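You operate a simulated robot arm through the tools that you are given. There is no shell and no other tool. Be economical: measure what you need, move in short steps, check, and stop when the job is done.

Carry out the task below with a simulated two-armed robot. There is one attempt and no reset: what you move stays moved.

TASK
Line up the knocked sensor, reset, bring the tote down and put its can on the control box's shelf. Set down upright: can.

It is judged by the outcome, as a careful person would: the job done as asked, and still so three seconds after it is handed in. It fails if anything else is knocked over, pushed out of place, dropped, spilled or broken.

THE ROBOT
Two 7-joint arms with two-finger parallel grippers on one trunk, hanging from a carriage that runs on a rail from [-0.4, 162.3] to [0.2, -55.7] (x, y) and turns from -420 to 268 degrees about z. Base frame: it is fixed where the carriage stands at the start and does not move with it; the origin is on the floor, on the carriage's upright axis, x ahead of it, y to its left, z up. Units: cm, degrees, N and s.
The left shoulder is at the start at [4, 16.1, 131.3], the right one opposite. With the tool pointing down near the work surface each hand reaches from about 10 to 42 cm from the robot's upright axis, wherever it stands, measured 20 degrees to its own side. Places, roughly: can [150, -50, 50]; lift down button [20, -110, 100]; shelf on the control box [20, -90, 80]. Payload 4.4 kg a hand.
The TCP of each hand is the grasp point between the finger pads, 2.3 cm short of the fingertips. In the tool frame z runs along the fingers and y along their closing line. Largest opening 9.4 cm; finger width 3.8, thickness 1; the body of the gripper, 5.4 by 9.6 cm, starts 3.9 cm behind the TCP.
Orientation is told as [roll, pitch, yaw] about the base's x, y, z axes, in that order, counted from this pose: with the fingers straight down and closing along the base's y, the tool's x points along the base's -x, its y along +y and its z along -z.

THE INTERFACE
- The arms move only by the tool jog_arm. It takes "left_deltas", "right_deltas" or both (then of equal length, played together; a hand with none holds still); each is a list that holds one entry, the list of rows, each a list of 6 numbers: the shift along the base's x, y, z in units of 150 mm (1.0 is 150 mm), then the turn, a rotation vector about the base's x, y, z in units of 90 degrees (1.0 is 90 degrees). In form: [[[tx, ty, tz, wx, wy, wz], ...]]. A call has 1 to 8 rows; each row is the pose to reach, as a shift and turn from the pose commanded when the call began. "left_grip" and "right_grip" are, for a hand that has rows, the opening, from 0 (shut) to 1 (fully open), set as the call begins (left out, the last holds). A call with a number of a shift or a turn outside -1 to 1 is refused whole. A row lasts 0.2 s, in which the tool goes at most 5 cm and 8.6 degrees; a call with a longer step from one row to the next is refused whole, and so is a gripper value outside its range. Where a pose cannot be reached the arm comes as near as it can. A force on the tool above 40 N (or 10 N above the force at the start of the call, whichever is more), or a blocked arm, ends the call early, and 0.2 s more pass. The fingers move at their own pace (about 4.5 cm/s each) and stop on an object; they squeeze with about 35 N. The grip force told is the motor's: it shows also when the fingers shut on nothing. Time passes only in rows, and 0.2 s behind the last, so rows that repeat a pose let the fingers close. It gives the time, the measured TCP pose, the force on the tool (base axes), the opening and the grip force at its end, in the units of the frame above (readings bear some noise), with the torque about the TCP (base axes, N m) and any sound that the robot's microphone picked up, and new pictures: "pictures" is both (left out), scene, wrist or none (wrist: the cameras of the hands that moved).
- Cameras (640 x 400 px; columns grow to the right, rows downward): "scene" is now at [22.93, -4.99, 161.24]; the picture's right is [-0.60, -0.80, 0.00], its down [-0.52, 0.40, -0.75] and it looks along [0.60, -0.46, -0.66] (base axes); focal length 248 px, centre (320, 200). "left" rides on the left gripper at [8.6, -1.6, -7.5] in its tool frame; the picture's right is [0.18, 0.98, 0.00], its down [-0.58, 0.11, -0.81] and it looks along [-0.79, 0.15, 0.59] (tool axes); focal length 243 px, centre (320, 200). "right" rides on the right gripper at [8.7, 1.6, -7.4] in its tool frame; the picture's right is [-0.18, 0.98, 0.00], its down [-0.58, -0.11, -0.81] and it looks along [-0.79, -0.15, 0.59] (tool axes); focal length 243 px, centre (320, 200).
- slide_trunk(by): slides the trunk up (or, below 0, down) by that many cm; the arms and the scene camera ride with it, the base frame stays. It gives what a move gives, with no picture.
- roll_base(legs): drives the robot by 1 to 6 legs, each [ahead, left, turn to the left] in cm, cm and degrees, along the robot's own axes; the way and the turn of a leg run together, so that a leg with both is an arc; at most 150 cm and 180 degrees a leg. The arms and the cameras ride along, it lands a little off, and it stops where it bumps. It keeps to its track: a leg is cut to what the track allows. It gives what a move gives, and a new picture of the scene camera.
- turn_head(pan, tilt): turns the head with the scene camera to pan (to the left, within 86 degrees either way) and tilt (down, from -29 to 69), counted from straight ahead of the robot. It gives what a move gives, and a new picture of the scene camera.
- point_at(camera, pixels): for up to 12 pixels [column, row] of the newest picture of that camera ("zoom" is the newest enlarged one), the place [x, y, z] in the base frame of the surface seen there, good to about 0.3 cm. It takes no simulated time.
- inspect(camera, box): a new picture of the part [left, top, right, bottom] of that camera's present view, enlarged. It takes no simulated time.
- finish_job(): hands the job in; it is judged then, once.

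Go step by step. Measure first, check grasps and placings, and put right what went wrong. The budget is 80 turns and 260 pictures, counting those below and the enlarged ones. Unless the task says otherwise, let go and move clear before handing in, and close with one line.

The tools are called after "Emit:" as name(argument=value, ...) on one line, values as JSON. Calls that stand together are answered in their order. jog_arm: Moves the arms, as the interface text tells. Its arguments: {"type":"object","properties":{"left_deltas":{"type":"array","items":{"type":"array","items":{"type":"array","items":{"type":"number"}}}},"left_grip":{"type":"number"},"right_deltas":{"type":"array","items":{"type":"array","items":{"type":"array","items":{"type":"number"}}}},"right_grip":{"type":"number"},"pictures":{"type":"string","enum":["both","scene","wrist","none"]}},"required":[]} The other tools are called the same way: slide_trunk (by) slides the trunk up or down; roll_base (legs) drives the base; turn_head (pan, tilt) turns the head that bears the scene camera; point_at (camera, pixels) gives the place of the surface under pixels of a picture; inspect (camera, box) takes an enlarged picture of a part of a camera's view; finish_job () hands the job in.

At the start:

```text
time: 0.0
left_ee_pos: [55.32, -8.92, 139.7]
left_tcp_rot: [-0.1, -0.1, 0.1]
left_force: [-0.4, 0.3, 0.1]
left_wrist_torque: [0.02, -0.02, 0.02]
left_gripper_width: 9.37
left_grasp_force: 0.1
right_ee_pos: [28.2, -43.29, 136.4]
right_tcp_rot: [0.0, 0.0, -0.1]
right_force: [0.0, -0.7, -0.1]
right_wrist_torque: [0.01, 0.01, -0.01]
right_gripper_width: 9.39
right_grasp_force: 0.1
trunk travel left (down, up): [-45.0, 32.0]
robot x, y, heading: [0.09, 0.14, 0.2]
head pan, tilt: [-37.2, 41.0]
```

scene: 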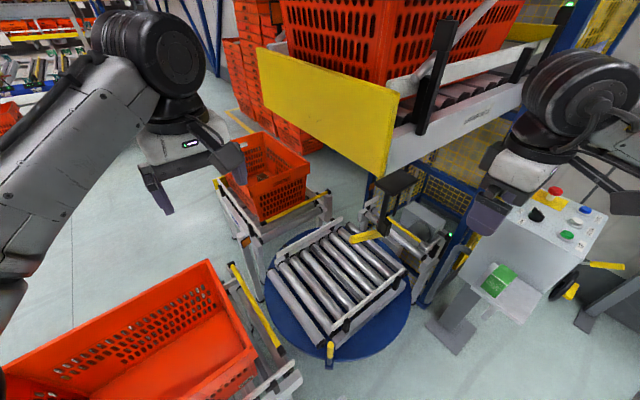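
right: 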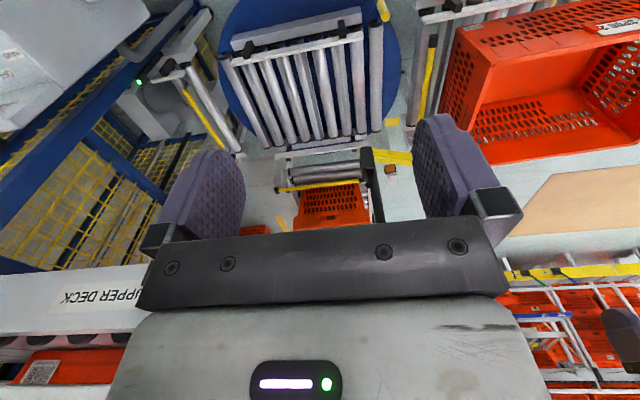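
left: 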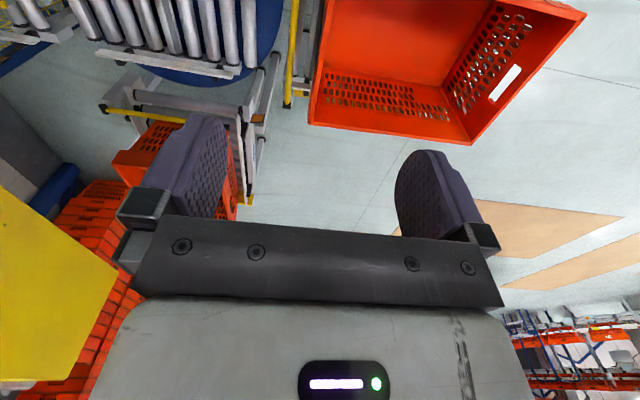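

The scene shows the control box at about (555,230), a turntable conveyor at (340,280), and a lift structure with an upper deck. I'll enlarge the control box and the turntable area to find the sensor and buttons.

Emit:
inspect(camera="scene", box=[420, 160, 640, 300])

Emit:
inspect(camera="scene", box=[200, 120, 480, 300])

Emit:
point_at(camera="scene", pixels=[[555, 190], [536, 215], [586, 210], [567, 235], [498, 280], [520, 300], [400, 185], [365, 237], [340, 270], [330, 350], [270, 180], [450, 235]])

```text
2.86 times, centred on (530, 230) of scene
```

zoom: 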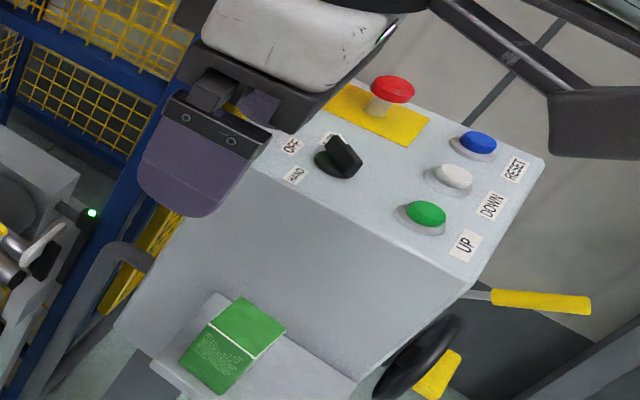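

```text
2.22 times, centred on (340, 210) of scene
```

zoom: 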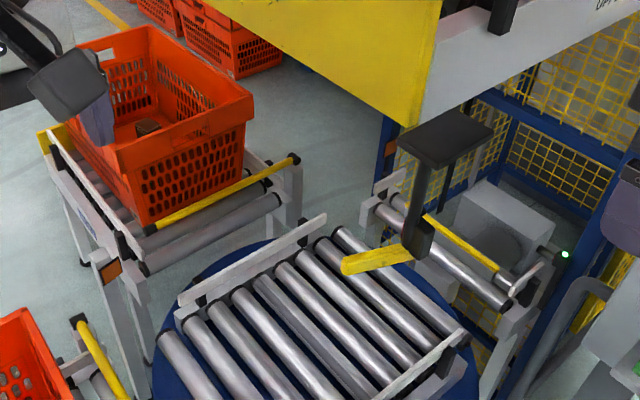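

```text
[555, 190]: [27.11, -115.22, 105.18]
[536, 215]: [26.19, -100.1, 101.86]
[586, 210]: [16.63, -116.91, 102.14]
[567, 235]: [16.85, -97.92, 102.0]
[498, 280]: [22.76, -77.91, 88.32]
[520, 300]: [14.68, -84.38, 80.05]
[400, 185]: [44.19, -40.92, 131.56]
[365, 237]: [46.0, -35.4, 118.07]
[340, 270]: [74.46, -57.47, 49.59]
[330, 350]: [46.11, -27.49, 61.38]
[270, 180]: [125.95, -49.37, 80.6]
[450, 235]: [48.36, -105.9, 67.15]
```

The control box carries reset (blue), down (white), up (green), a switch and an e-stop. I need to find the sensor, lift and can, so I'll look around with the head.

Emit:
turn_head(pan=-20, tilt=20)

Emit:
turn_head(pan=-60, tilt=20)

Emit:
turn_head(pan=-85, tilt=35)

Emit:
turn_head(pan=40, tilt=30)

```text
time: 0.8
left_ee_pos: [55.34, -8.94, 139.76]
left_tcp_rot: [0.0, 0.0, 0.1]
left_force: [0.1, -0.2, -0.2]
left_wrist_torque: [-0.03, -0.03, -0.03]
left_gripper_width: 9.4
left_grasp_force: 0.0
right_ee_pos: [28.23, -43.32, 136.34]
right_tcp_rot: [0.0, 0.2, -0.2]
right_force: [0.2, 0.1, -0.6]
right_wrist_torque: [-0.01, 0.02, 0.01]
right_gripper_width: 9.4
right_grasp_force: 0.0
trunk travel left (down, up): [-45.0, 32.0]
robot x, y, heading: [0.43, -0.0, 0.2]
head pan, tilt: [-20.0, 20.0]
```

scene: 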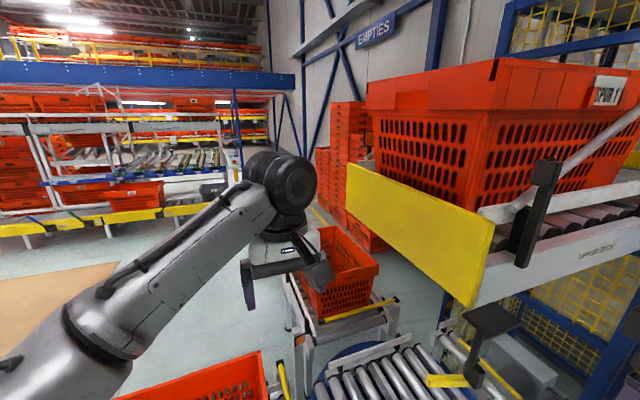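

```text
time: 1.9
left_ee_pos: [55.45, -8.89, 139.71]
left_tcp_rot: [0.0, 0.0, 0.0]
left_force: [0.5, 1.5, -0.1]
left_wrist_torque: [0.01, 0.01, -0.01]
left_gripper_width: 9.4
left_grasp_force: 0.0
right_ee_pos: [28.18, -43.33, 136.39]
right_tcp_rot: [0.0, 0.1, -0.1]
right_force: [-0.7, -0.6, -0.1]
right_wrist_torque: [0.0, 0.0, -0.06]
right_gripper_width: 9.42
right_grasp_force: 0.0
trunk travel left (down, up): [-45.0, 32.0]
robot x, y, heading: [0.05, -0.13, 0.0]
head pan, tilt: [-60.0, 20.0]
```

scene: 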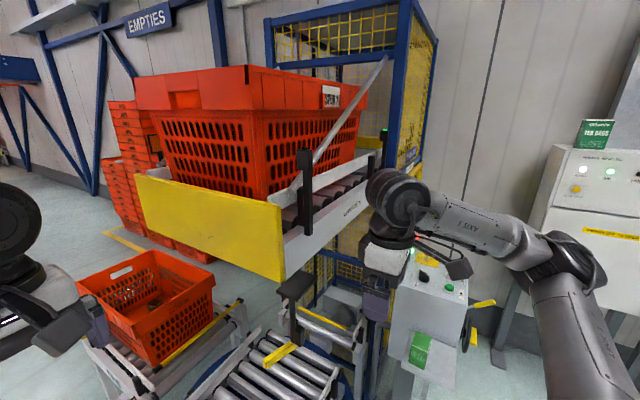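

```text
time: 2.8
left_ee_pos: [55.48, -8.92, 139.81]
left_tcp_rot: [0.1, 0.0, 0.1]
left_force: [0.3, 0.3, 0.1]
left_wrist_torque: [-0.05, 0.0, 0.03]
left_gripper_width: 9.38
left_grasp_force: 0.1
right_ee_pos: [28.24, -43.41, 136.39]
right_tcp_rot: [0.0, 0.1, -0.1]
right_force: [-0.9, 0.5, -0.1]
right_wrist_torque: [-0.02, 0.02, -0.03]
right_gripper_width: 9.41
right_grasp_force: 0.0
trunk travel left (down, up): [-45.0, 32.0]
robot x, y, heading: [-0.34, -0.05, 0.0]
head pan, tilt: [-85.0, 35.0]
```

scene: 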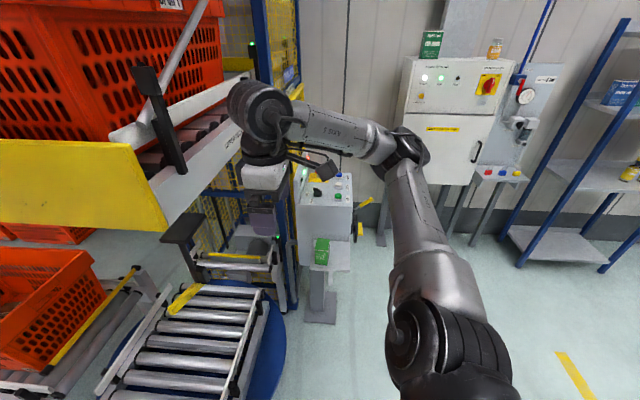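

```text
time: 4.8
left_ee_pos: [55.36, -8.88, 139.61]
left_tcp_rot: [-0.1, 0.0, 0.2]
left_force: [0.3, 0.4, 0.1]
left_wrist_torque: [-0.02, -0.01, 0.03]
left_gripper_width: 9.4
left_grasp_force: 0.0
right_ee_pos: [28.27, -43.33, 136.43]
right_tcp_rot: [0.0, 0.0, -0.1]
right_force: [-0.2, -0.9, 0.0]
right_wrist_torque: [0.04, -0.01, -0.01]
right_gripper_width: 9.41
right_grasp_force: 0.1
trunk travel left (down, up): [-45.0, 32.0]
robot x, y, heading: [-0.09, 0.0, 0.1]
head pan, tilt: [40.0, 30.0]
```

scene: 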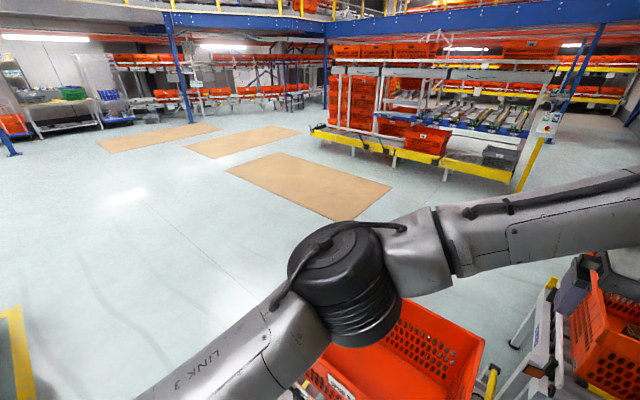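

The large tote stands up on the lift deck, with a black bracket and yellow part near it. I'll look closely at the sensor candidates and the lower tote.

Emit:
turn_head(pan=-48, tilt=30)

Emit:
inspect(camera="scene", box=[280, 120, 480, 300])

Emit:
inspect(camera="scene", box=[100, 180, 330, 330])

```text
time: 6.5
left_ee_pos: [55.45, -9.01, 139.72]
left_tcp_rot: [0.0, 0.0, 0.1]
left_force: [0.0, 0.1, 0.4]
left_wrist_torque: [-0.03, 0.01, 0.01]
left_gripper_width: 9.39
left_grasp_force: 0.2
right_ee_pos: [28.26, -43.3, 136.42]
right_tcp_rot: [0.0, 0.1, -0.1]
right_force: [0.1, 0.0, -0.1]
right_wrist_torque: [0.02, 0.01, -0.02]
right_gripper_width: 9.37
right_grasp_force: 0.1
trunk travel left (down, up): [-45.0, 32.0]
robot x, y, heading: [0.1, 0.15, -0.1]
head pan, tilt: [-48.0, 30.0]
```

scene: 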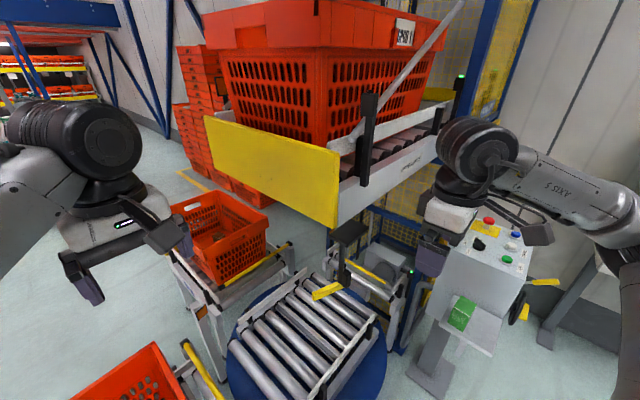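

```text
2.22 times, centred on (380, 210) of scene
```

zoom: 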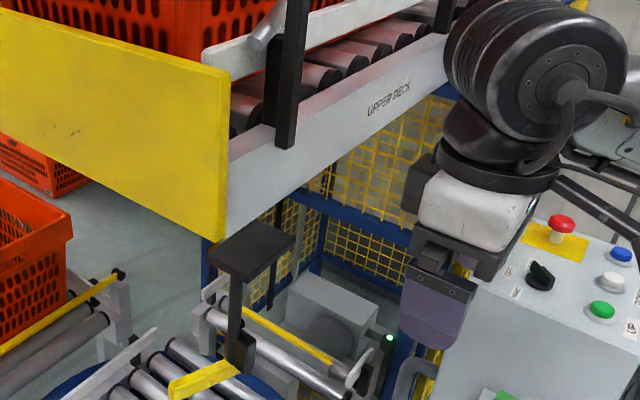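

```text
2.67 times, centred on (215, 255) of scene
```

zoom: 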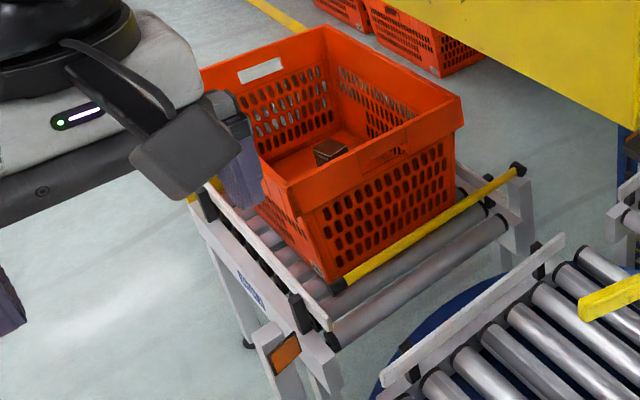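

Emit:
point_at(camera="scene", pixels=[[345, 233], [344, 262], [342, 282], [326, 291], [315, 295], [338, 287], [336, 240], [362, 232], [411, 271], [365, 110], [362, 180], [377, 95]])

Emit:
point_at(camera="scene", pixels=[[260, 340], [380, 330], [310, 280], [240, 295], [320, 215], [425, 155], [260, 30], [222, 238], [220, 265], [180, 205], [370, 265], [330, 260]])

```text
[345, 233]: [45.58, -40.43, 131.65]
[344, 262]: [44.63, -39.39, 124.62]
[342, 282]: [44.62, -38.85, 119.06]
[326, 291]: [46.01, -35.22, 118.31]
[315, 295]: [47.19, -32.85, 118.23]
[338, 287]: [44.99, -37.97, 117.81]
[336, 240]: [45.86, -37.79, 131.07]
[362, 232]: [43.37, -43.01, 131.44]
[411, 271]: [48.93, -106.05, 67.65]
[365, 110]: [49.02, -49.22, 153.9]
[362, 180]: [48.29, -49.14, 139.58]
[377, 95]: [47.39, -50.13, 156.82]
```

```text
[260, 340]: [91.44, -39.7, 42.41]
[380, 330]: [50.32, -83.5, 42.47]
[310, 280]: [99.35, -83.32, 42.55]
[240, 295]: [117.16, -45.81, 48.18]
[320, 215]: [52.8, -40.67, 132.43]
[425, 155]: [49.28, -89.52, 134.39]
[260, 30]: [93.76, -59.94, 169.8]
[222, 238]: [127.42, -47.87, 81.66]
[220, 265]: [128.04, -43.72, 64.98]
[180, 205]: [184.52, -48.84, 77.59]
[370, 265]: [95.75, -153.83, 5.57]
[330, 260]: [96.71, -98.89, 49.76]
```

The black plate at (45,-40,131) with a yellow nose at (47,-33,118) looks like the sensor, but its mounting is unclear. I'll raise the right hand so its camera sees it.

Emit:
jog_arm(right_deltas=[[[-0.1, 0, 0.3, 0, 0, 0], [-0.2, 0, 0.6, 0, 0, 0], [-0.3, 0, 0.9, 0, 0, 0], [-0.3, 0, 1.0, 0, 0, 0]]], pictures="both")

Emit:
inspect(camera="right", box=[220, 30, 480, 220])

```text
time: 7.5
left_ee_pos: [55.4, -8.97, 139.7]
left_tcp_rot: [0.0, 0.0, 0.2]
left_force: [0.7, 0.6, 0.1]
left_wrist_torque: [-0.01, 0.0, 0.03]
left_gripper_width: 9.39
left_grasp_force: 0.0
right_ee_pos: [23.68, -43.31, 151.36]
right_tcp_rot: [0.1, 0.0, -0.1]
right_force: [0.0, 0.0, -1.5]
right_wrist_torque: [0.0, -0.01, -0.01]
right_gripper_width: 9.42
right_grasp_force: 0.1
trunk travel left (down, up): [-45.0, 32.0]
robot x, y, heading: [0.4, 0.31, -0.1]
head pan, tilt: [-48.0, 30.0]
```

scene: 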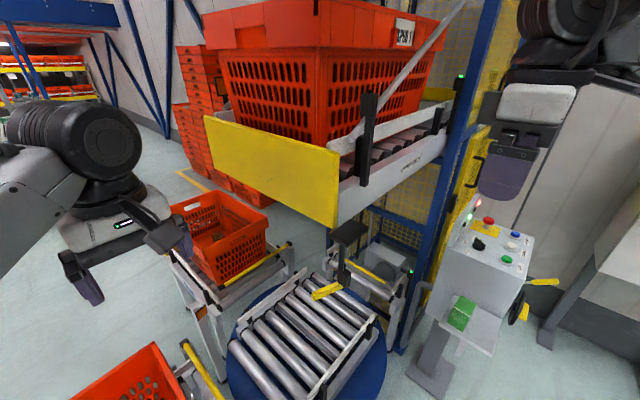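
right: 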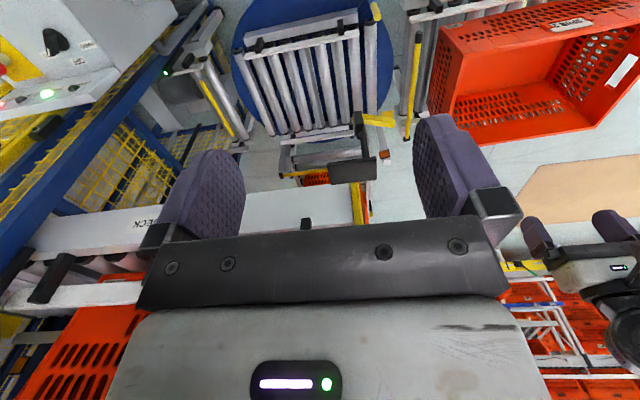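

```text
2.11 times, centred on (350, 125) of right
```

zoom: 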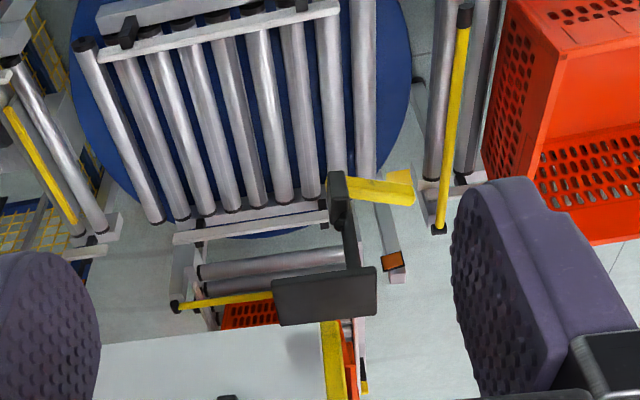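

The flag/pivot hangs from a plate under the deck edge. Now I'll check the status lights around the lift and the control box.

Emit:
inspect(camera="scene", box=[390, 160, 560, 300])

Emit:
inspect(camera="scene", box=[330, 0, 520, 130])

Emit:
inspect(camera="scene", box=[280, 200, 440, 330])

Emit:
inspect(camera="right", box=[0, 0, 260, 160])

```text
2.86 times, centred on (475, 230) of scene
```

zoom: 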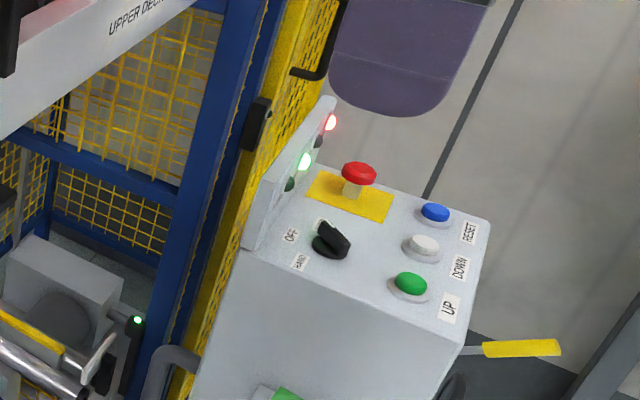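

```text
3.08 times, centred on (425, 65) of scene
```

zoom: 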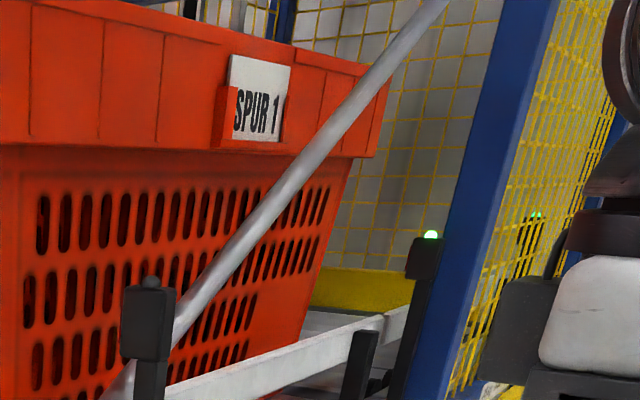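

```text
3.08 times, centred on (360, 265) of scene
```

zoom: 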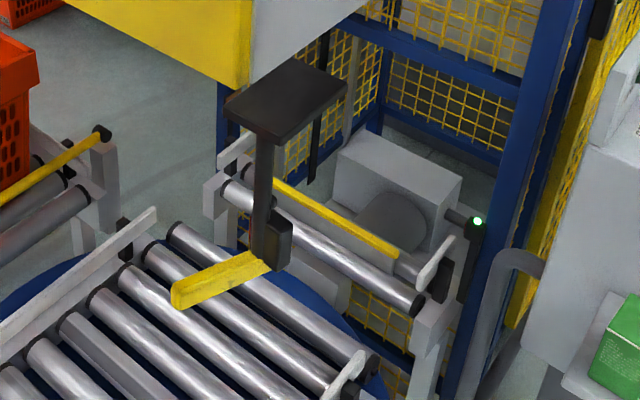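

```text
2.46 times, centred on (130, 80) of right
```

zoom: 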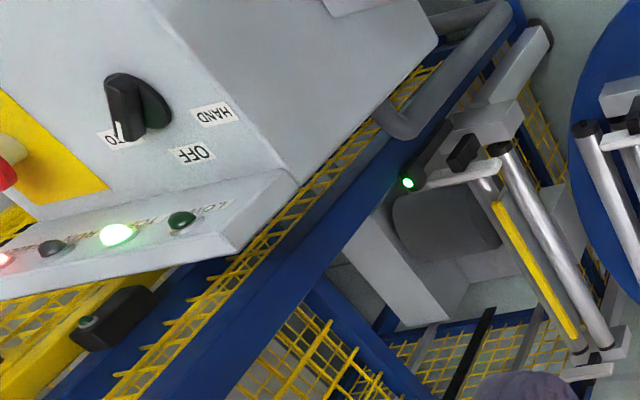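

The near post's head (365,100) has an unlit dome, while the others are green; panel lamps show green and red. I'll enlarge those further.

Emit:
inspect(camera="scene", box=[340, 70, 400, 200])

Emit:
inspect(camera="right", box=[0, 70, 100, 130])

Emit:
inspect(camera="right", box=[0, 220, 150, 330])

Emit:
turn_head(pan=-48, tilt=0)

```text
3.08 times, centred on (370, 135) of scene
```

zoom: 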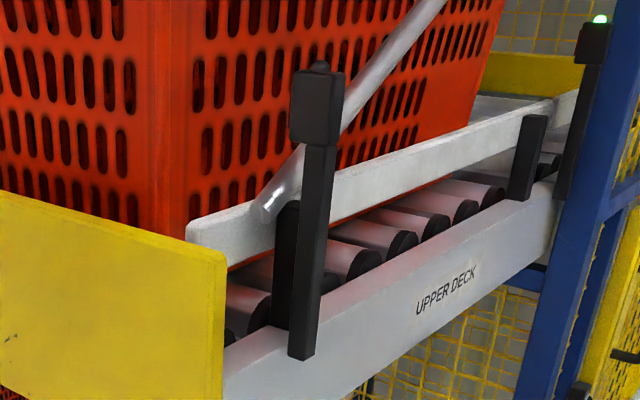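

```text
6.40 times, centred on (50, 100) of right
```

zoom: 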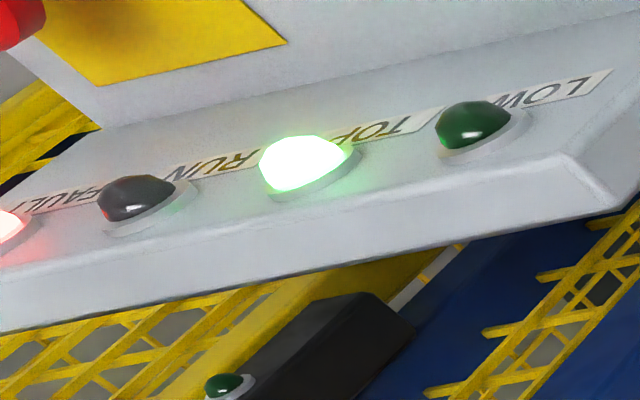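

```text
3.64 times, centred on (75, 275) of right
```

zoom: 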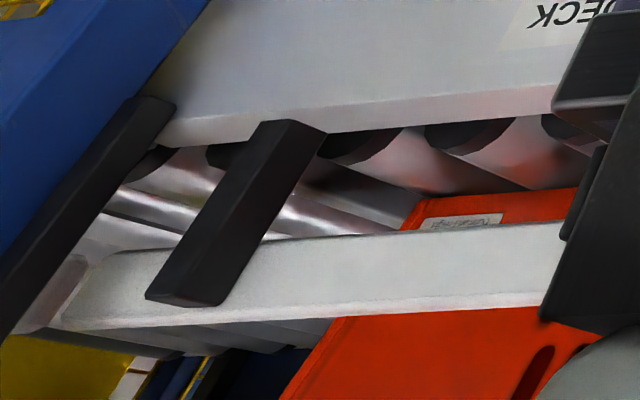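

```text
time: 8.4
left_ee_pos: [55.44, -8.85, 139.71]
left_tcp_rot: [0.0, 0.0, 0.0]
left_force: [0.4, 0.2, -0.3]
left_wrist_torque: [0.03, 0.01, 0.02]
left_gripper_width: 9.41
left_grasp_force: 0.1
right_ee_pos: [23.71, -43.34, 151.38]
right_tcp_rot: [0.0, 0.0, -0.1]
right_force: [-0.4, 0.4, 0.4]
right_wrist_torque: [0.03, 0.05, 0.02]
right_gripper_width: 9.42
right_grasp_force: 0.0
trunk travel left (down, up): [-45.0, 32.0]
robot x, y, heading: [0.18, -0.15, -0.1]
head pan, tilt: [-48.0, 0.0]
```

scene: 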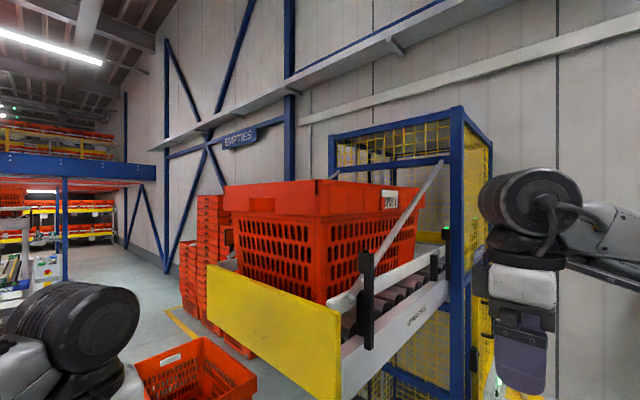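

Panel: FAULT red, TOP green, RUN off. I'll turn the left hand by −90° so its camera looks at the sensor area along −y.

Emit:
jog_arm(left_deltas=[[[-0.05, 0.05, 0.1, 0, 0, -0.09], [-0.1, 0.1, 0.2, 0, 0, -0.18], [-0.15, 0.15, 0.3, 0, 0, -0.27], [-0.2, 0.2, 0.4, 0, 0, -0.36], [-0.25, 0.25, 0.5, 0, 0, -0.45], [-0.3, 0.3, 0.6, 0, 0, -0.54], [-0.35, 0.35, 0.6, 0, 0, -0.63], [-0.4, 0.4, 0.6, 0, 0, -0.72]]], pictures="wrist")

Emit:
jog_arm(left_deltas=[[[0, 0, 0, 0, 0, -0.09], [0, 0, 0, 0, 0, -0.18], [0, 0, 0, 0, 0, -0.27]]], pictures="wrist")

```text
time: 10.2
left_ee_pos: [49.46, -2.85, 148.71]
left_tcp_rot: [0.0, -0.1, -64.9]
left_force: [0.1, 0.1, -0.6]
left_wrist_torque: [0.04, -0.02, 0.02]
left_gripper_width: 9.39
left_grasp_force: 0.0
right_ee_pos: [23.76, -43.33, 151.34]
right_tcp_rot: [0.0, 0.0, -0.1]
right_force: [-0.8, 0.2, 0.2]
right_wrist_torque: [-0.01, 0.06, 0.02]
right_gripper_width: 9.4
right_grasp_force: 0.0
trunk travel left (down, up): [-45.0, 32.0]
robot x, y, heading: [-0.19, 0.34, -0.3]
head pan, tilt: [-48.0, 0.0]
```

left: 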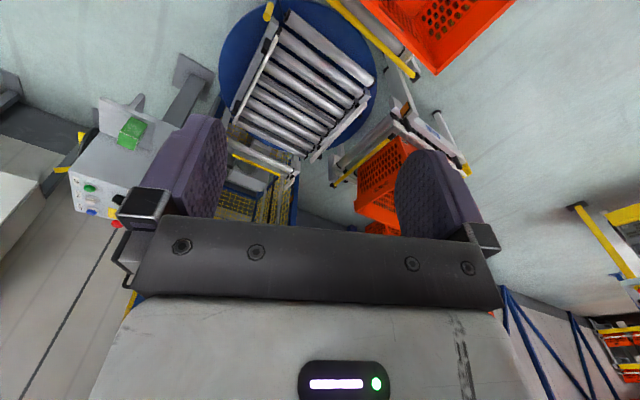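

```text
time: 11.0
left_ee_pos: [49.47, -3.0, 148.67]
left_tcp_rot: [0.0, 0.0, -89.2]
left_force: [0.6, -0.9, -0.2]
left_wrist_torque: [-0.01, 0.0, 0.0]
left_gripper_width: 9.39
left_grasp_force: 0.0
right_ee_pos: [23.63, -43.25, 151.36]
right_tcp_rot: [-0.1, 0.0, -0.1]
right_force: [0.1, 0.6, 0.0]
right_wrist_torque: [0.03, 0.03, -0.02]
right_gripper_width: 9.36
right_grasp_force: 0.0
trunk travel left (down, up): [-45.0, 32.0]
robot x, y, heading: [-0.15, 0.04, -0.1]
head pan, tilt: [-48.0, 0.0]
```

left: 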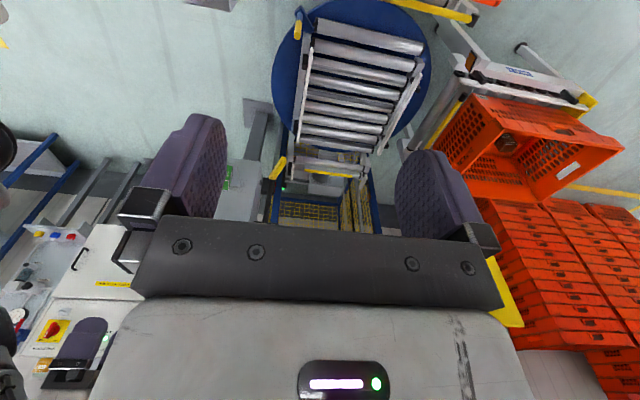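

The palm hides the sensor and a dark object shows in the lower tote at (505,143). I'll enlarge that and tilt the hand up to see the sensor.

Emit:
inspect(camera="left", box=[430, 80, 630, 210])

Emit:
jog_arm(left_deltas=[[[0, 0, 0.1, -0.09, 0, 0], [0, 0, 0.2, -0.18, 0, 0], [0, 0, 0.2, -0.27, 0, 0], [0, 0, 0.2, -0.36, 0, 0], [0, 0, 0.2, -0.45, 0, 0]]], pictures="wrist")

Emit:
inspect(camera="left", box=[160, 40, 480, 240])

```text
3.08 times, centred on (530, 145) of left
```

zoom: 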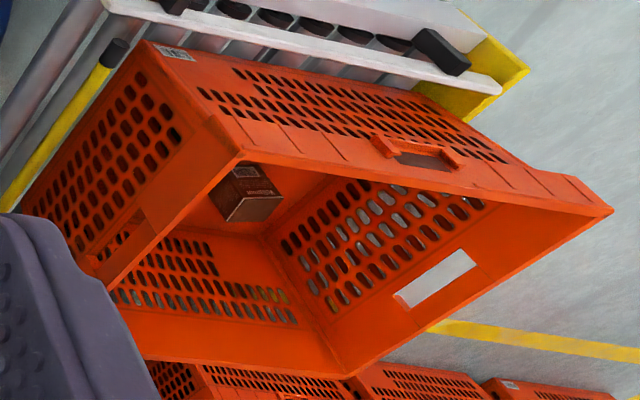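

```text
time: 12.2
left_ee_pos: [49.34, -2.89, 151.79]
left_tcp_rot: [-0.7, -40.6, -88.7]
left_force: [0.2, 0.1, 0.2]
left_wrist_torque: [0.01, 0.02, -0.02]
left_gripper_width: 9.39
left_grasp_force: 0.0
right_ee_pos: [23.85, -43.29, 151.37]
right_tcp_rot: [0.0, 0.0, -0.1]
right_force: [-0.5, 0.2, -0.3]
right_wrist_torque: [0.01, 0.01, -0.02]
right_gripper_width: 9.39
right_grasp_force: 0.1
trunk travel left (down, up): [-45.0, 32.0]
robot x, y, heading: [0.28, -0.19, 0.1]
head pan, tilt: [-48.0, 0.0]
```

left: 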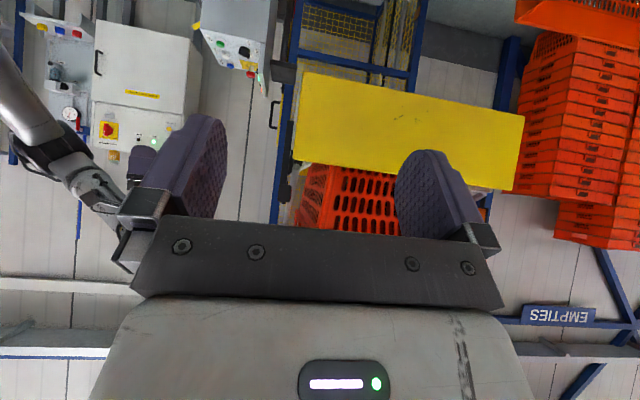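

```text
2.00 times, centred on (320, 140) of left
```

zoom: 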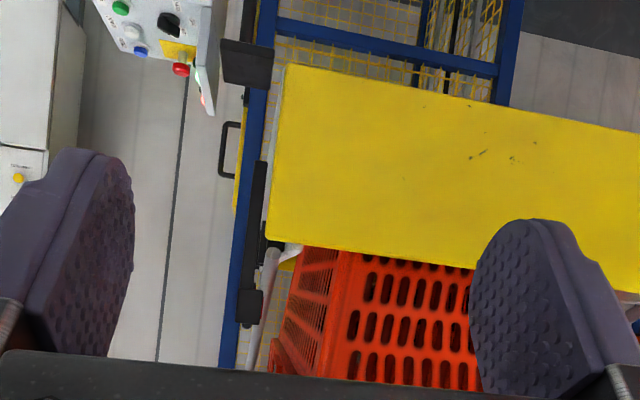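

The lower tote holds a brown box; the upper tote probably has the can. I'll take tight zooms of the hanging bracket and the post head from both cameras.

Emit:
inspect(camera="left", box=[260, 50, 310, 85])

Emit:
turn_head(pan=-48, tilt=35)

Emit:
inspect(camera="scene", box=[300, 180, 380, 290])

Emit:
inspect(camera="right", box=[300, 90, 420, 190])

```text
11.43 times, centred on (285, 68) of left
```

zoom: 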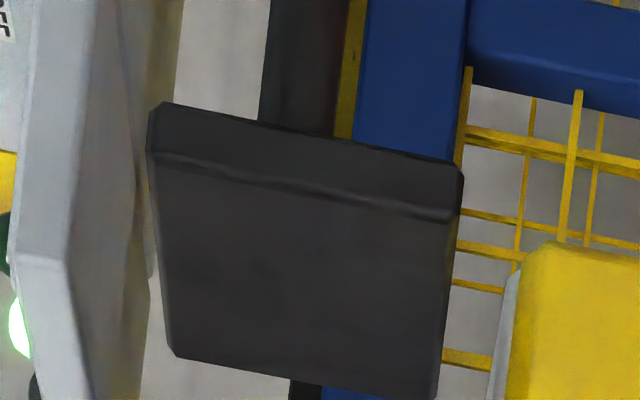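

```text
time: 13.2
left_ee_pos: [49.44, -2.91, 151.71]
left_tcp_rot: [-0.8, -40.4, -88.7]
left_force: [0.7, 0.1, 0.4]
left_wrist_torque: [-0.01, -0.02, 0.03]
left_gripper_width: 9.38
left_grasp_force: 0.1
right_ee_pos: [23.81, -43.34, 151.26]
right_tcp_rot: [0.1, 0.0, -0.1]
right_force: [-0.1, 0.2, 0.3]
right_wrist_torque: [-0.01, 0.0, 0.01]
right_gripper_width: 9.41
right_grasp_force: 0.1
trunk travel left (down, up): [-45.0, 32.0]
robot x, y, heading: [-0.01, -0.19, -0.1]
head pan, tilt: [-48.0, 35.0]
```

scene: 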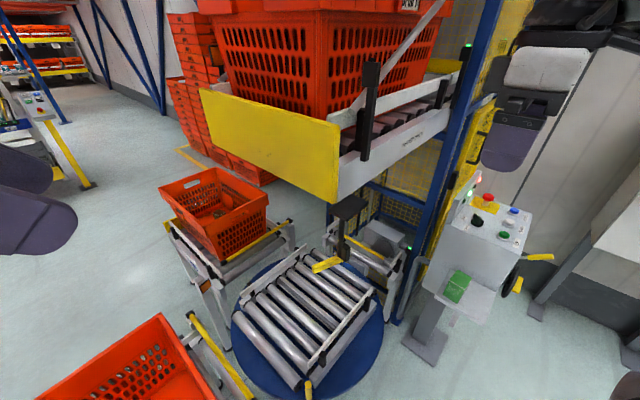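

```text
3.64 times, centred on (340, 235) of scene
```

zoom: 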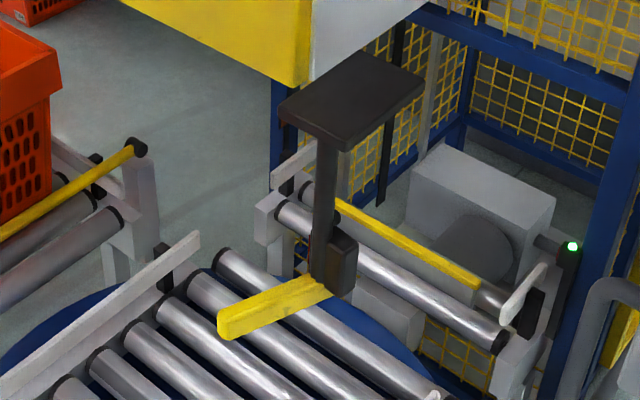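

```text
4.00 times, centred on (360, 140) of right
```

zoom: 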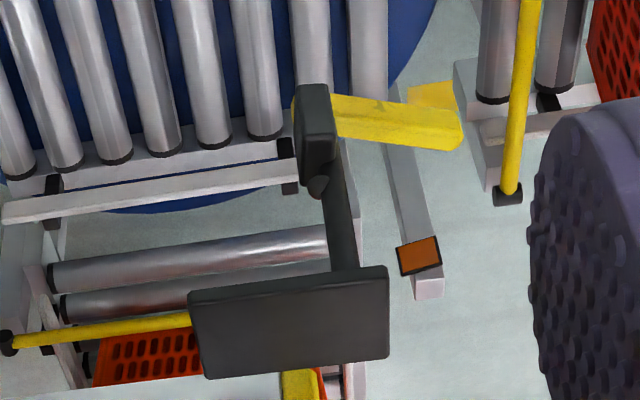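

I'll measure the sensor box, its handle and the orange reflectors.

Emit:
point_at(camera="zoom", pixels=[[420, 255], [345, 105], [455, 130], [312, 95], [305, 160], [325, 130], [340, 220], [200, 310], [380, 280], [385, 355], [320, 185], [430, 90]])

Emit:
point_at(camera="scene", pixels=[[371, 70], [368, 90], [362, 155], [467, 48], [463, 70], [411, 248], [218, 292], [290, 145], [310, 30], [230, 100], [430, 85], [345, 130]])

Emit:
inspect(camera="scene", box=[325, 230, 360, 275])

Emit:
inspect(camera="scene", box=[350, 55, 390, 105])

```text
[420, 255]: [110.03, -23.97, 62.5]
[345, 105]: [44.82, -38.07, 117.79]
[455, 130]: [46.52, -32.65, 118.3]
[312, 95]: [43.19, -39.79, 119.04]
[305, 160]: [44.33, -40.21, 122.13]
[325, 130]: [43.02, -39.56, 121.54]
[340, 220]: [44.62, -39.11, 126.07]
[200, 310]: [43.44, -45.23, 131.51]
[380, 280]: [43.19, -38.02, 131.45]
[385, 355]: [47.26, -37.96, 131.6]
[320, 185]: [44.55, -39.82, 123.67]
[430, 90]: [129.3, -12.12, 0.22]
```

```text
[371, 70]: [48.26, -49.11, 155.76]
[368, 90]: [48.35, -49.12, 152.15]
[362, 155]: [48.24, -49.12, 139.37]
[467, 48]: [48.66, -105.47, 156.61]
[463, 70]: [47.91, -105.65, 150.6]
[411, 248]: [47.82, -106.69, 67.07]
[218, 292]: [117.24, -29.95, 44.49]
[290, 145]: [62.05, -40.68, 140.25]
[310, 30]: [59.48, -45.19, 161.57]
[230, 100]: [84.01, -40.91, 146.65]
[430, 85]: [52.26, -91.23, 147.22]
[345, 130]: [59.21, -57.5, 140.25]
```

```text
8.89 times, centred on (342, 252) of scene
```

zoom: 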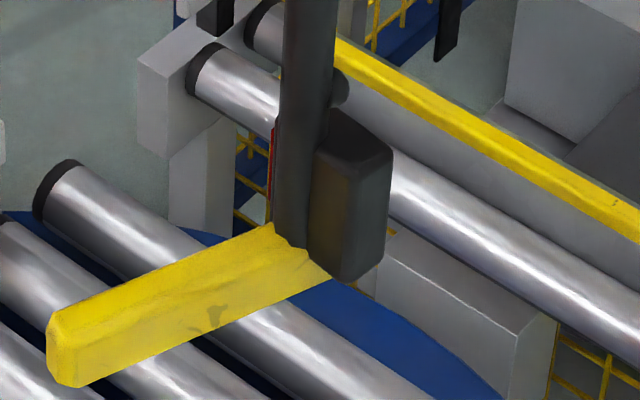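

```text
8.00 times, centred on (370, 80) of scene
```

zoom: 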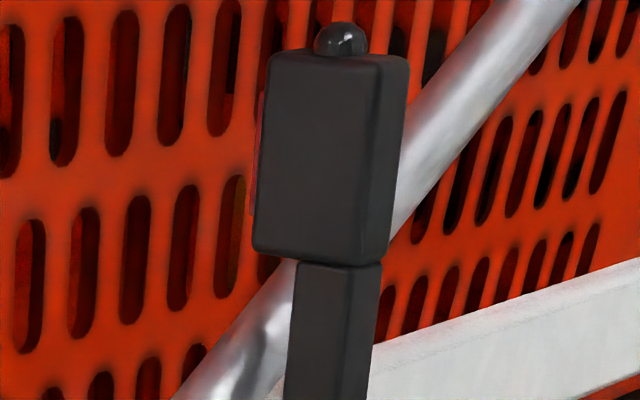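

The hanging head at (44.6,-39,120) has an unlit dome, a red lens and a yellow handle; its handle is turned askew, so it is the knocked one, likely yawing about its post. The left hand suits it best with the base moved right, so I'll retract the left hand first.

Emit:
jog_arm(left_deltas=[[[-0.2, 0, 0, 0.09, 0, 0], [-0.4, 0, 0, 0.18, 0, 0], [-0.6, 0, 0, 0.27, 0, 0], [-0.8, 0, 0, 0.36, 0, 0], [-1.0, 0, 0, 0.45, 0, 0]]], pictures="none")

Emit:
jog_arm(left_deltas=[[[-0.2, 0.1, 0, 0, 0, 0], [-0.4, 0.3, 0, 0, 0, 0], [-0.5, 0.5, 0, 0, 0, 0]]], pictures="none")

Emit:
roll_base(legs=[[0, -45, 0]])

Emit:
turn_head(pan=5, tilt=40)

```text
time: 14.4
left_ee_pos: [34.36, -3.09, 151.72]
left_tcp_rot: [0.0, 0.2, -88.9]
left_force: [0.5, 0.0, 0.7]
left_wrist_torque: [0.0, -0.02, 0.0]
left_gripper_width: 9.4
left_grasp_force: 0.0
right_ee_pos: [23.92, -43.36, 151.31]
right_tcp_rot: [0.0, 0.0, -0.2]
right_force: [0.2, 0.3, 0.4]
right_wrist_torque: [0.0, 0.0, 0.01]
right_gripper_width: 9.37
right_grasp_force: 0.0
trunk travel left (down, up): [-45.0, 32.0]
robot x, y, heading: [0.05, -0.19, -0.1]
head pan, tilt: [-48.0, 35.0]
```

```text
time: 15.2
left_ee_pos: [26.85, 4.61, 151.61]
left_tcp_rot: [0.0, 0.1, -89.0]
left_force: [0.6, -0.6, -0.2]
left_wrist_torque: [0.01, 0.0, 0.01]
left_gripper_width: 9.41
left_grasp_force: 0.0
right_ee_pos: [23.79, -43.31, 151.21]
right_tcp_rot: [0.0, 0.1, 0.0]
right_force: [-0.1, 0.7, -0.8]
right_wrist_torque: [0.02, 0.01, 0.0]
right_gripper_width: 9.44
right_grasp_force: 0.1
trunk travel left (down, up): [-45.0, 32.0]
robot x, y, heading: [0.13, 0.2, 0.2]
head pan, tilt: [-48.0, 35.0]
```

```text
time: 18.0
left_ee_pos: [27.05, -40.65, 151.69]
left_tcp_rot: [0.0, 0.0, -88.8]
left_force: [-0.5, -0.9, 0.1]
left_wrist_torque: [0.04, 0.03, 0.02]
left_gripper_width: 9.4
left_grasp_force: 0.1
right_ee_pos: [24.02, -88.45, 151.34]
right_tcp_rot: [0.1, 0.0, 0.1]
right_force: [-0.4, 0.2, 0.3]
right_wrist_torque: [-0.01, -0.01, -0.02]
right_gripper_width: 9.42
right_grasp_force: 0.0
trunk travel left (down, up): [-45.0, 32.0]
robot x, y, heading: [0.44, -45.63, 0.2]
head pan, tilt: [-48.0, 35.0]
```

scene: 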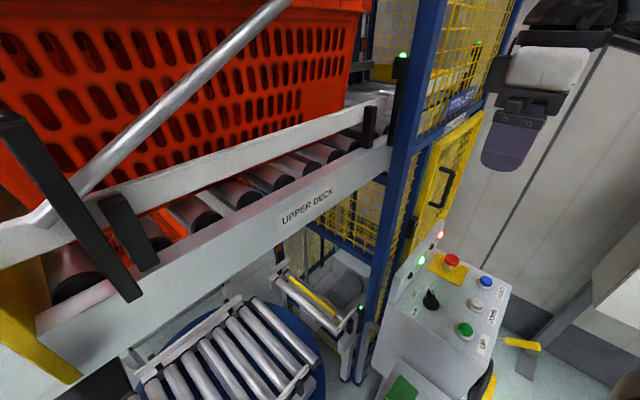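

```text
time: 19.2
left_ee_pos: [27.12, -40.05, 151.74]
left_tcp_rot: [0.1, 0.2, -89.3]
left_force: [-11.4, 124.4, -21.4]
left_wrist_torque: [-9.31, -1.91, -6.29]
left_gripper_width: 9.4
left_grasp_force: 0.1
right_ee_pos: [24.06, -88.49, 151.46]
right_tcp_rot: [0.0, 0.0, 0.1]
right_force: [0.1, -0.6, 0.1]
right_wrist_torque: [-0.01, 0.01, 0.01]
right_gripper_width: 9.39
right_grasp_force: 0.2
trunk travel left (down, up): [-45.0, 32.0]
robot x, y, heading: [0.39, -44.97, 0.3]
head pan, tilt: [5.0, 40.0]
```

scene: 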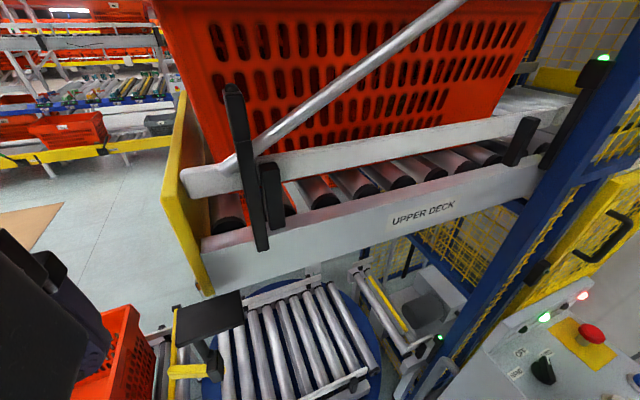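

The left hand reads 124 N: the head, at about (23,-50,161), touches the left hand. I'll move the left hand out to the left.

Emit:
jog_arm(left_deltas=[[[0.05, 0.3, 0, 0, 0, 0], [0.05, 0.6, -0.1, 0, 0, 0], [0.05, 0.9, -0.2, 0, 0, 0]]], pictures="scene")

Emit:
inspect(camera="scene", box=[160, 280, 260, 400])

```text
time: 20.0
left_ee_pos: [27.77, -27.13, 148.42]
left_tcp_rot: [-0.1, 0.0, -88.7]
left_force: [0.6, 0.6, 0.3]
left_wrist_torque: [0.02, 0.03, 0.02]
left_gripper_width: 9.41
left_grasp_force: 0.1
right_ee_pos: [24.1, -88.5, 151.32]
right_tcp_rot: [0.1, 0.0, 0.0]
right_force: [0.4, 0.3, 0.7]
right_wrist_torque: [-0.01, 0.02, 0.02]
right_gripper_width: 9.38
right_grasp_force: 0.0
trunk travel left (down, up): [-45.0, 32.0]
robot x, y, heading: [0.22, -45.28, 0.0]
head pan, tilt: [5.0, 40.0]
```

scene: 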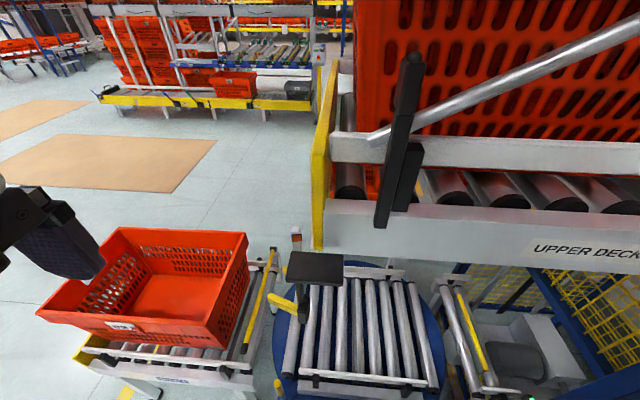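

```text
3.33 times, centred on (210, 340) of scene
```

zoom: 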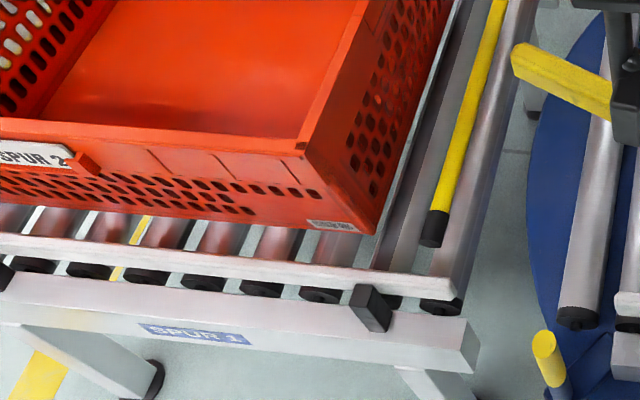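

The view is clear now, with the hanging sensor at (300,300). I'll enlarge and measure it.

Emit:
inspect(camera="scene", box=[255, 240, 355, 330])

Emit:
inspect(camera="scene", box=[360, 40, 440, 240])

Emit:
inspect(camera="scene", box=[265, 280, 325, 325])

Emit:
point_at(camera="zoom", pixels=[[60, 140], [250, 230], [150, 180], [400, 120], [400, 200], [380, 300], [430, 270], [330, 280], [300, 250], [330, 160], [450, 200], [300, 60]])

```text
4.44 times, centred on (305, 285) of scene
```

zoom: 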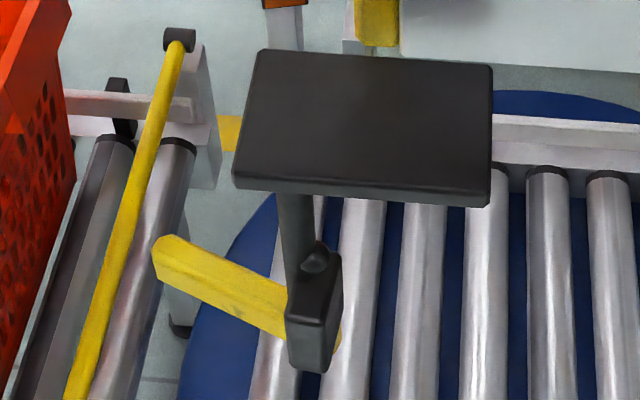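

```text
2.00 times, centred on (400, 140) of scene
```

zoom: 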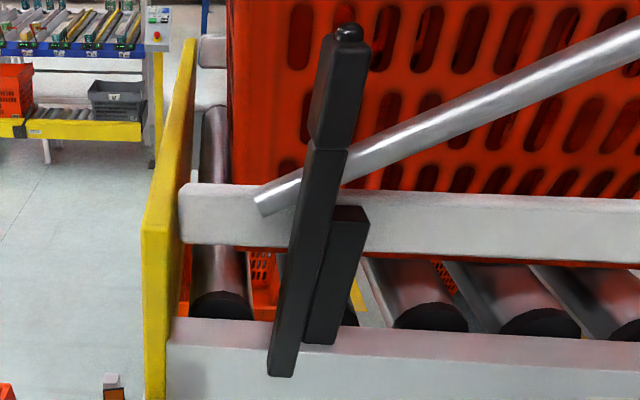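

```text
8.89 times, centred on (295, 302) of scene
```

zoom: 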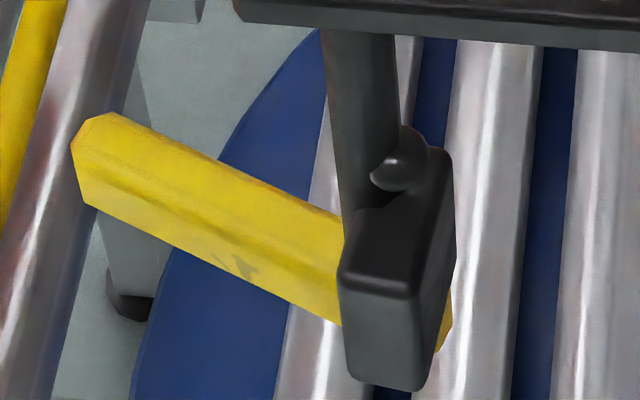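

```text
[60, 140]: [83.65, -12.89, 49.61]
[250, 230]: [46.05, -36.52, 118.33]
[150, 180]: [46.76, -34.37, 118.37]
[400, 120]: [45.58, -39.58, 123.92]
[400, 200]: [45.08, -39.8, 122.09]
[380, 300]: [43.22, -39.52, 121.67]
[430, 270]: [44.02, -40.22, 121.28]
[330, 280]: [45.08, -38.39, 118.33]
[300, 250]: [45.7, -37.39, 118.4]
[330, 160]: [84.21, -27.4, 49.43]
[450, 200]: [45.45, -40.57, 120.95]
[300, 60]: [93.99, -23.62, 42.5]
```

The sensor box's long axis is turned about −23° off +x (handle at 67° instead of 90°); the post sensor above faces straight +x. I'll bring the left hand to the handle's free end with yaw −113.

Emit:
jog_arm(left_deltas=[[[0.3, 0.1, 0, 0, 0, -0.09], [0.6, 0.2, 0, 0, 0, -0.18], [0.9, 0.2, 0, 0, 0, -0.27], [1.0, 0.2, -0.3, 0, 0, -0.27], [1.0, 0.2, -0.6, 0, 0, -0.27], [1.0, 0.2, -0.9, 0, 0, -0.27]]], left_grip=1, pictures="none")

Emit:
jog_arm(left_deltas=[[[0.2, 0, -0.3, -0.08, 0.034, 0], [0.4, 0, -0.6, -0.153, 0.065, 0], [0.42, 0, -0.9, -0.153, 0.065, 0]]], pictures="both")

```text
time: 21.4
left_ee_pos: [42.75, -24.18, 135.23]
left_tcp_rot: [0.1, 0.1, -113.1]
left_force: [-0.8, 0.9, 0.0]
left_wrist_torque: [0.02, 0.0, 0.02]
left_gripper_width: 9.38
left_grasp_force: 0.1
right_ee_pos: [23.99, -88.55, 151.48]
right_tcp_rot: [0.0, 0.0, 0.3]
right_force: [-0.1, 1.0, 0.2]
right_wrist_torque: [-0.01, 0.01, 0.03]
right_gripper_width: 9.37
right_grasp_force: 0.1
trunk travel left (down, up): [-45.0, 32.0]
robot x, y, heading: [0.09, -45.16, 0.2]
head pan, tilt: [5.0, 40.0]
```

```text
refused: row 1 steps farther than a row can; nothing moved
```

Row too long; I'll use smaller steps.

Emit:
jog_arm(left_deltas=[[[0.15, 0, -0.25, -0.08, 0.034, 0], [0.3, 0, -0.5, -0.153, 0.065, 0], [0.4, 0, -0.75, -0.153, 0.065, 0], [0.47, 0, -1.0, -0.153, 0.065, 0], [0.5, -0.05, -1.0, -0.153, 0.065, 0]]], pictures="both")

Emit:
inspect(camera="scene", box=[220, 220, 380, 340])

```text
time: 22.6
left_ee_pos: [50.17, -24.96, 120.1]
left_tcp_rot: [0.1, -15.0, -113.1]
left_force: [-0.7, 0.2, -0.1]
left_wrist_torque: [0.02, 0.01, -0.01]
left_gripper_width: 9.43
left_grasp_force: 0.1
right_ee_pos: [24.06, -88.42, 151.45]
right_tcp_rot: [0.0, 0.0, 0.1]
right_force: [0.3, -0.7, 0.3]
right_wrist_torque: [-0.03, 0.01, -0.01]
right_gripper_width: 9.39
right_grasp_force: 0.0
trunk travel left (down, up): [-45.0, 32.0]
robot x, y, heading: [0.26, -45.11, 0.2]
head pan, tilt: [5.0, 40.0]
```

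scene: 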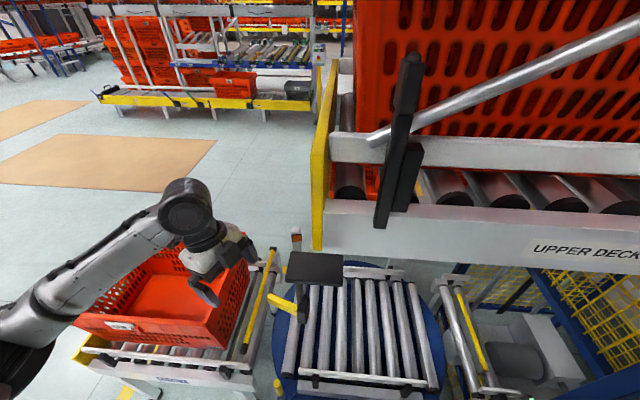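
left: 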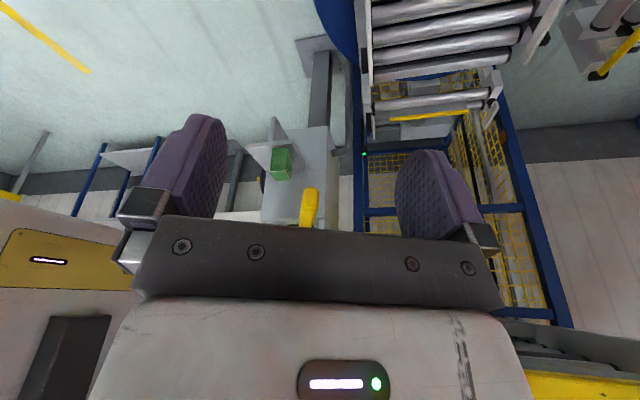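

```text
3.33 times, centred on (300, 280) of scene
```

zoom: 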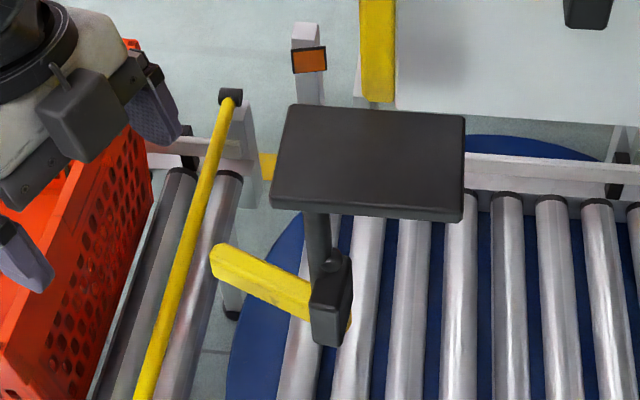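

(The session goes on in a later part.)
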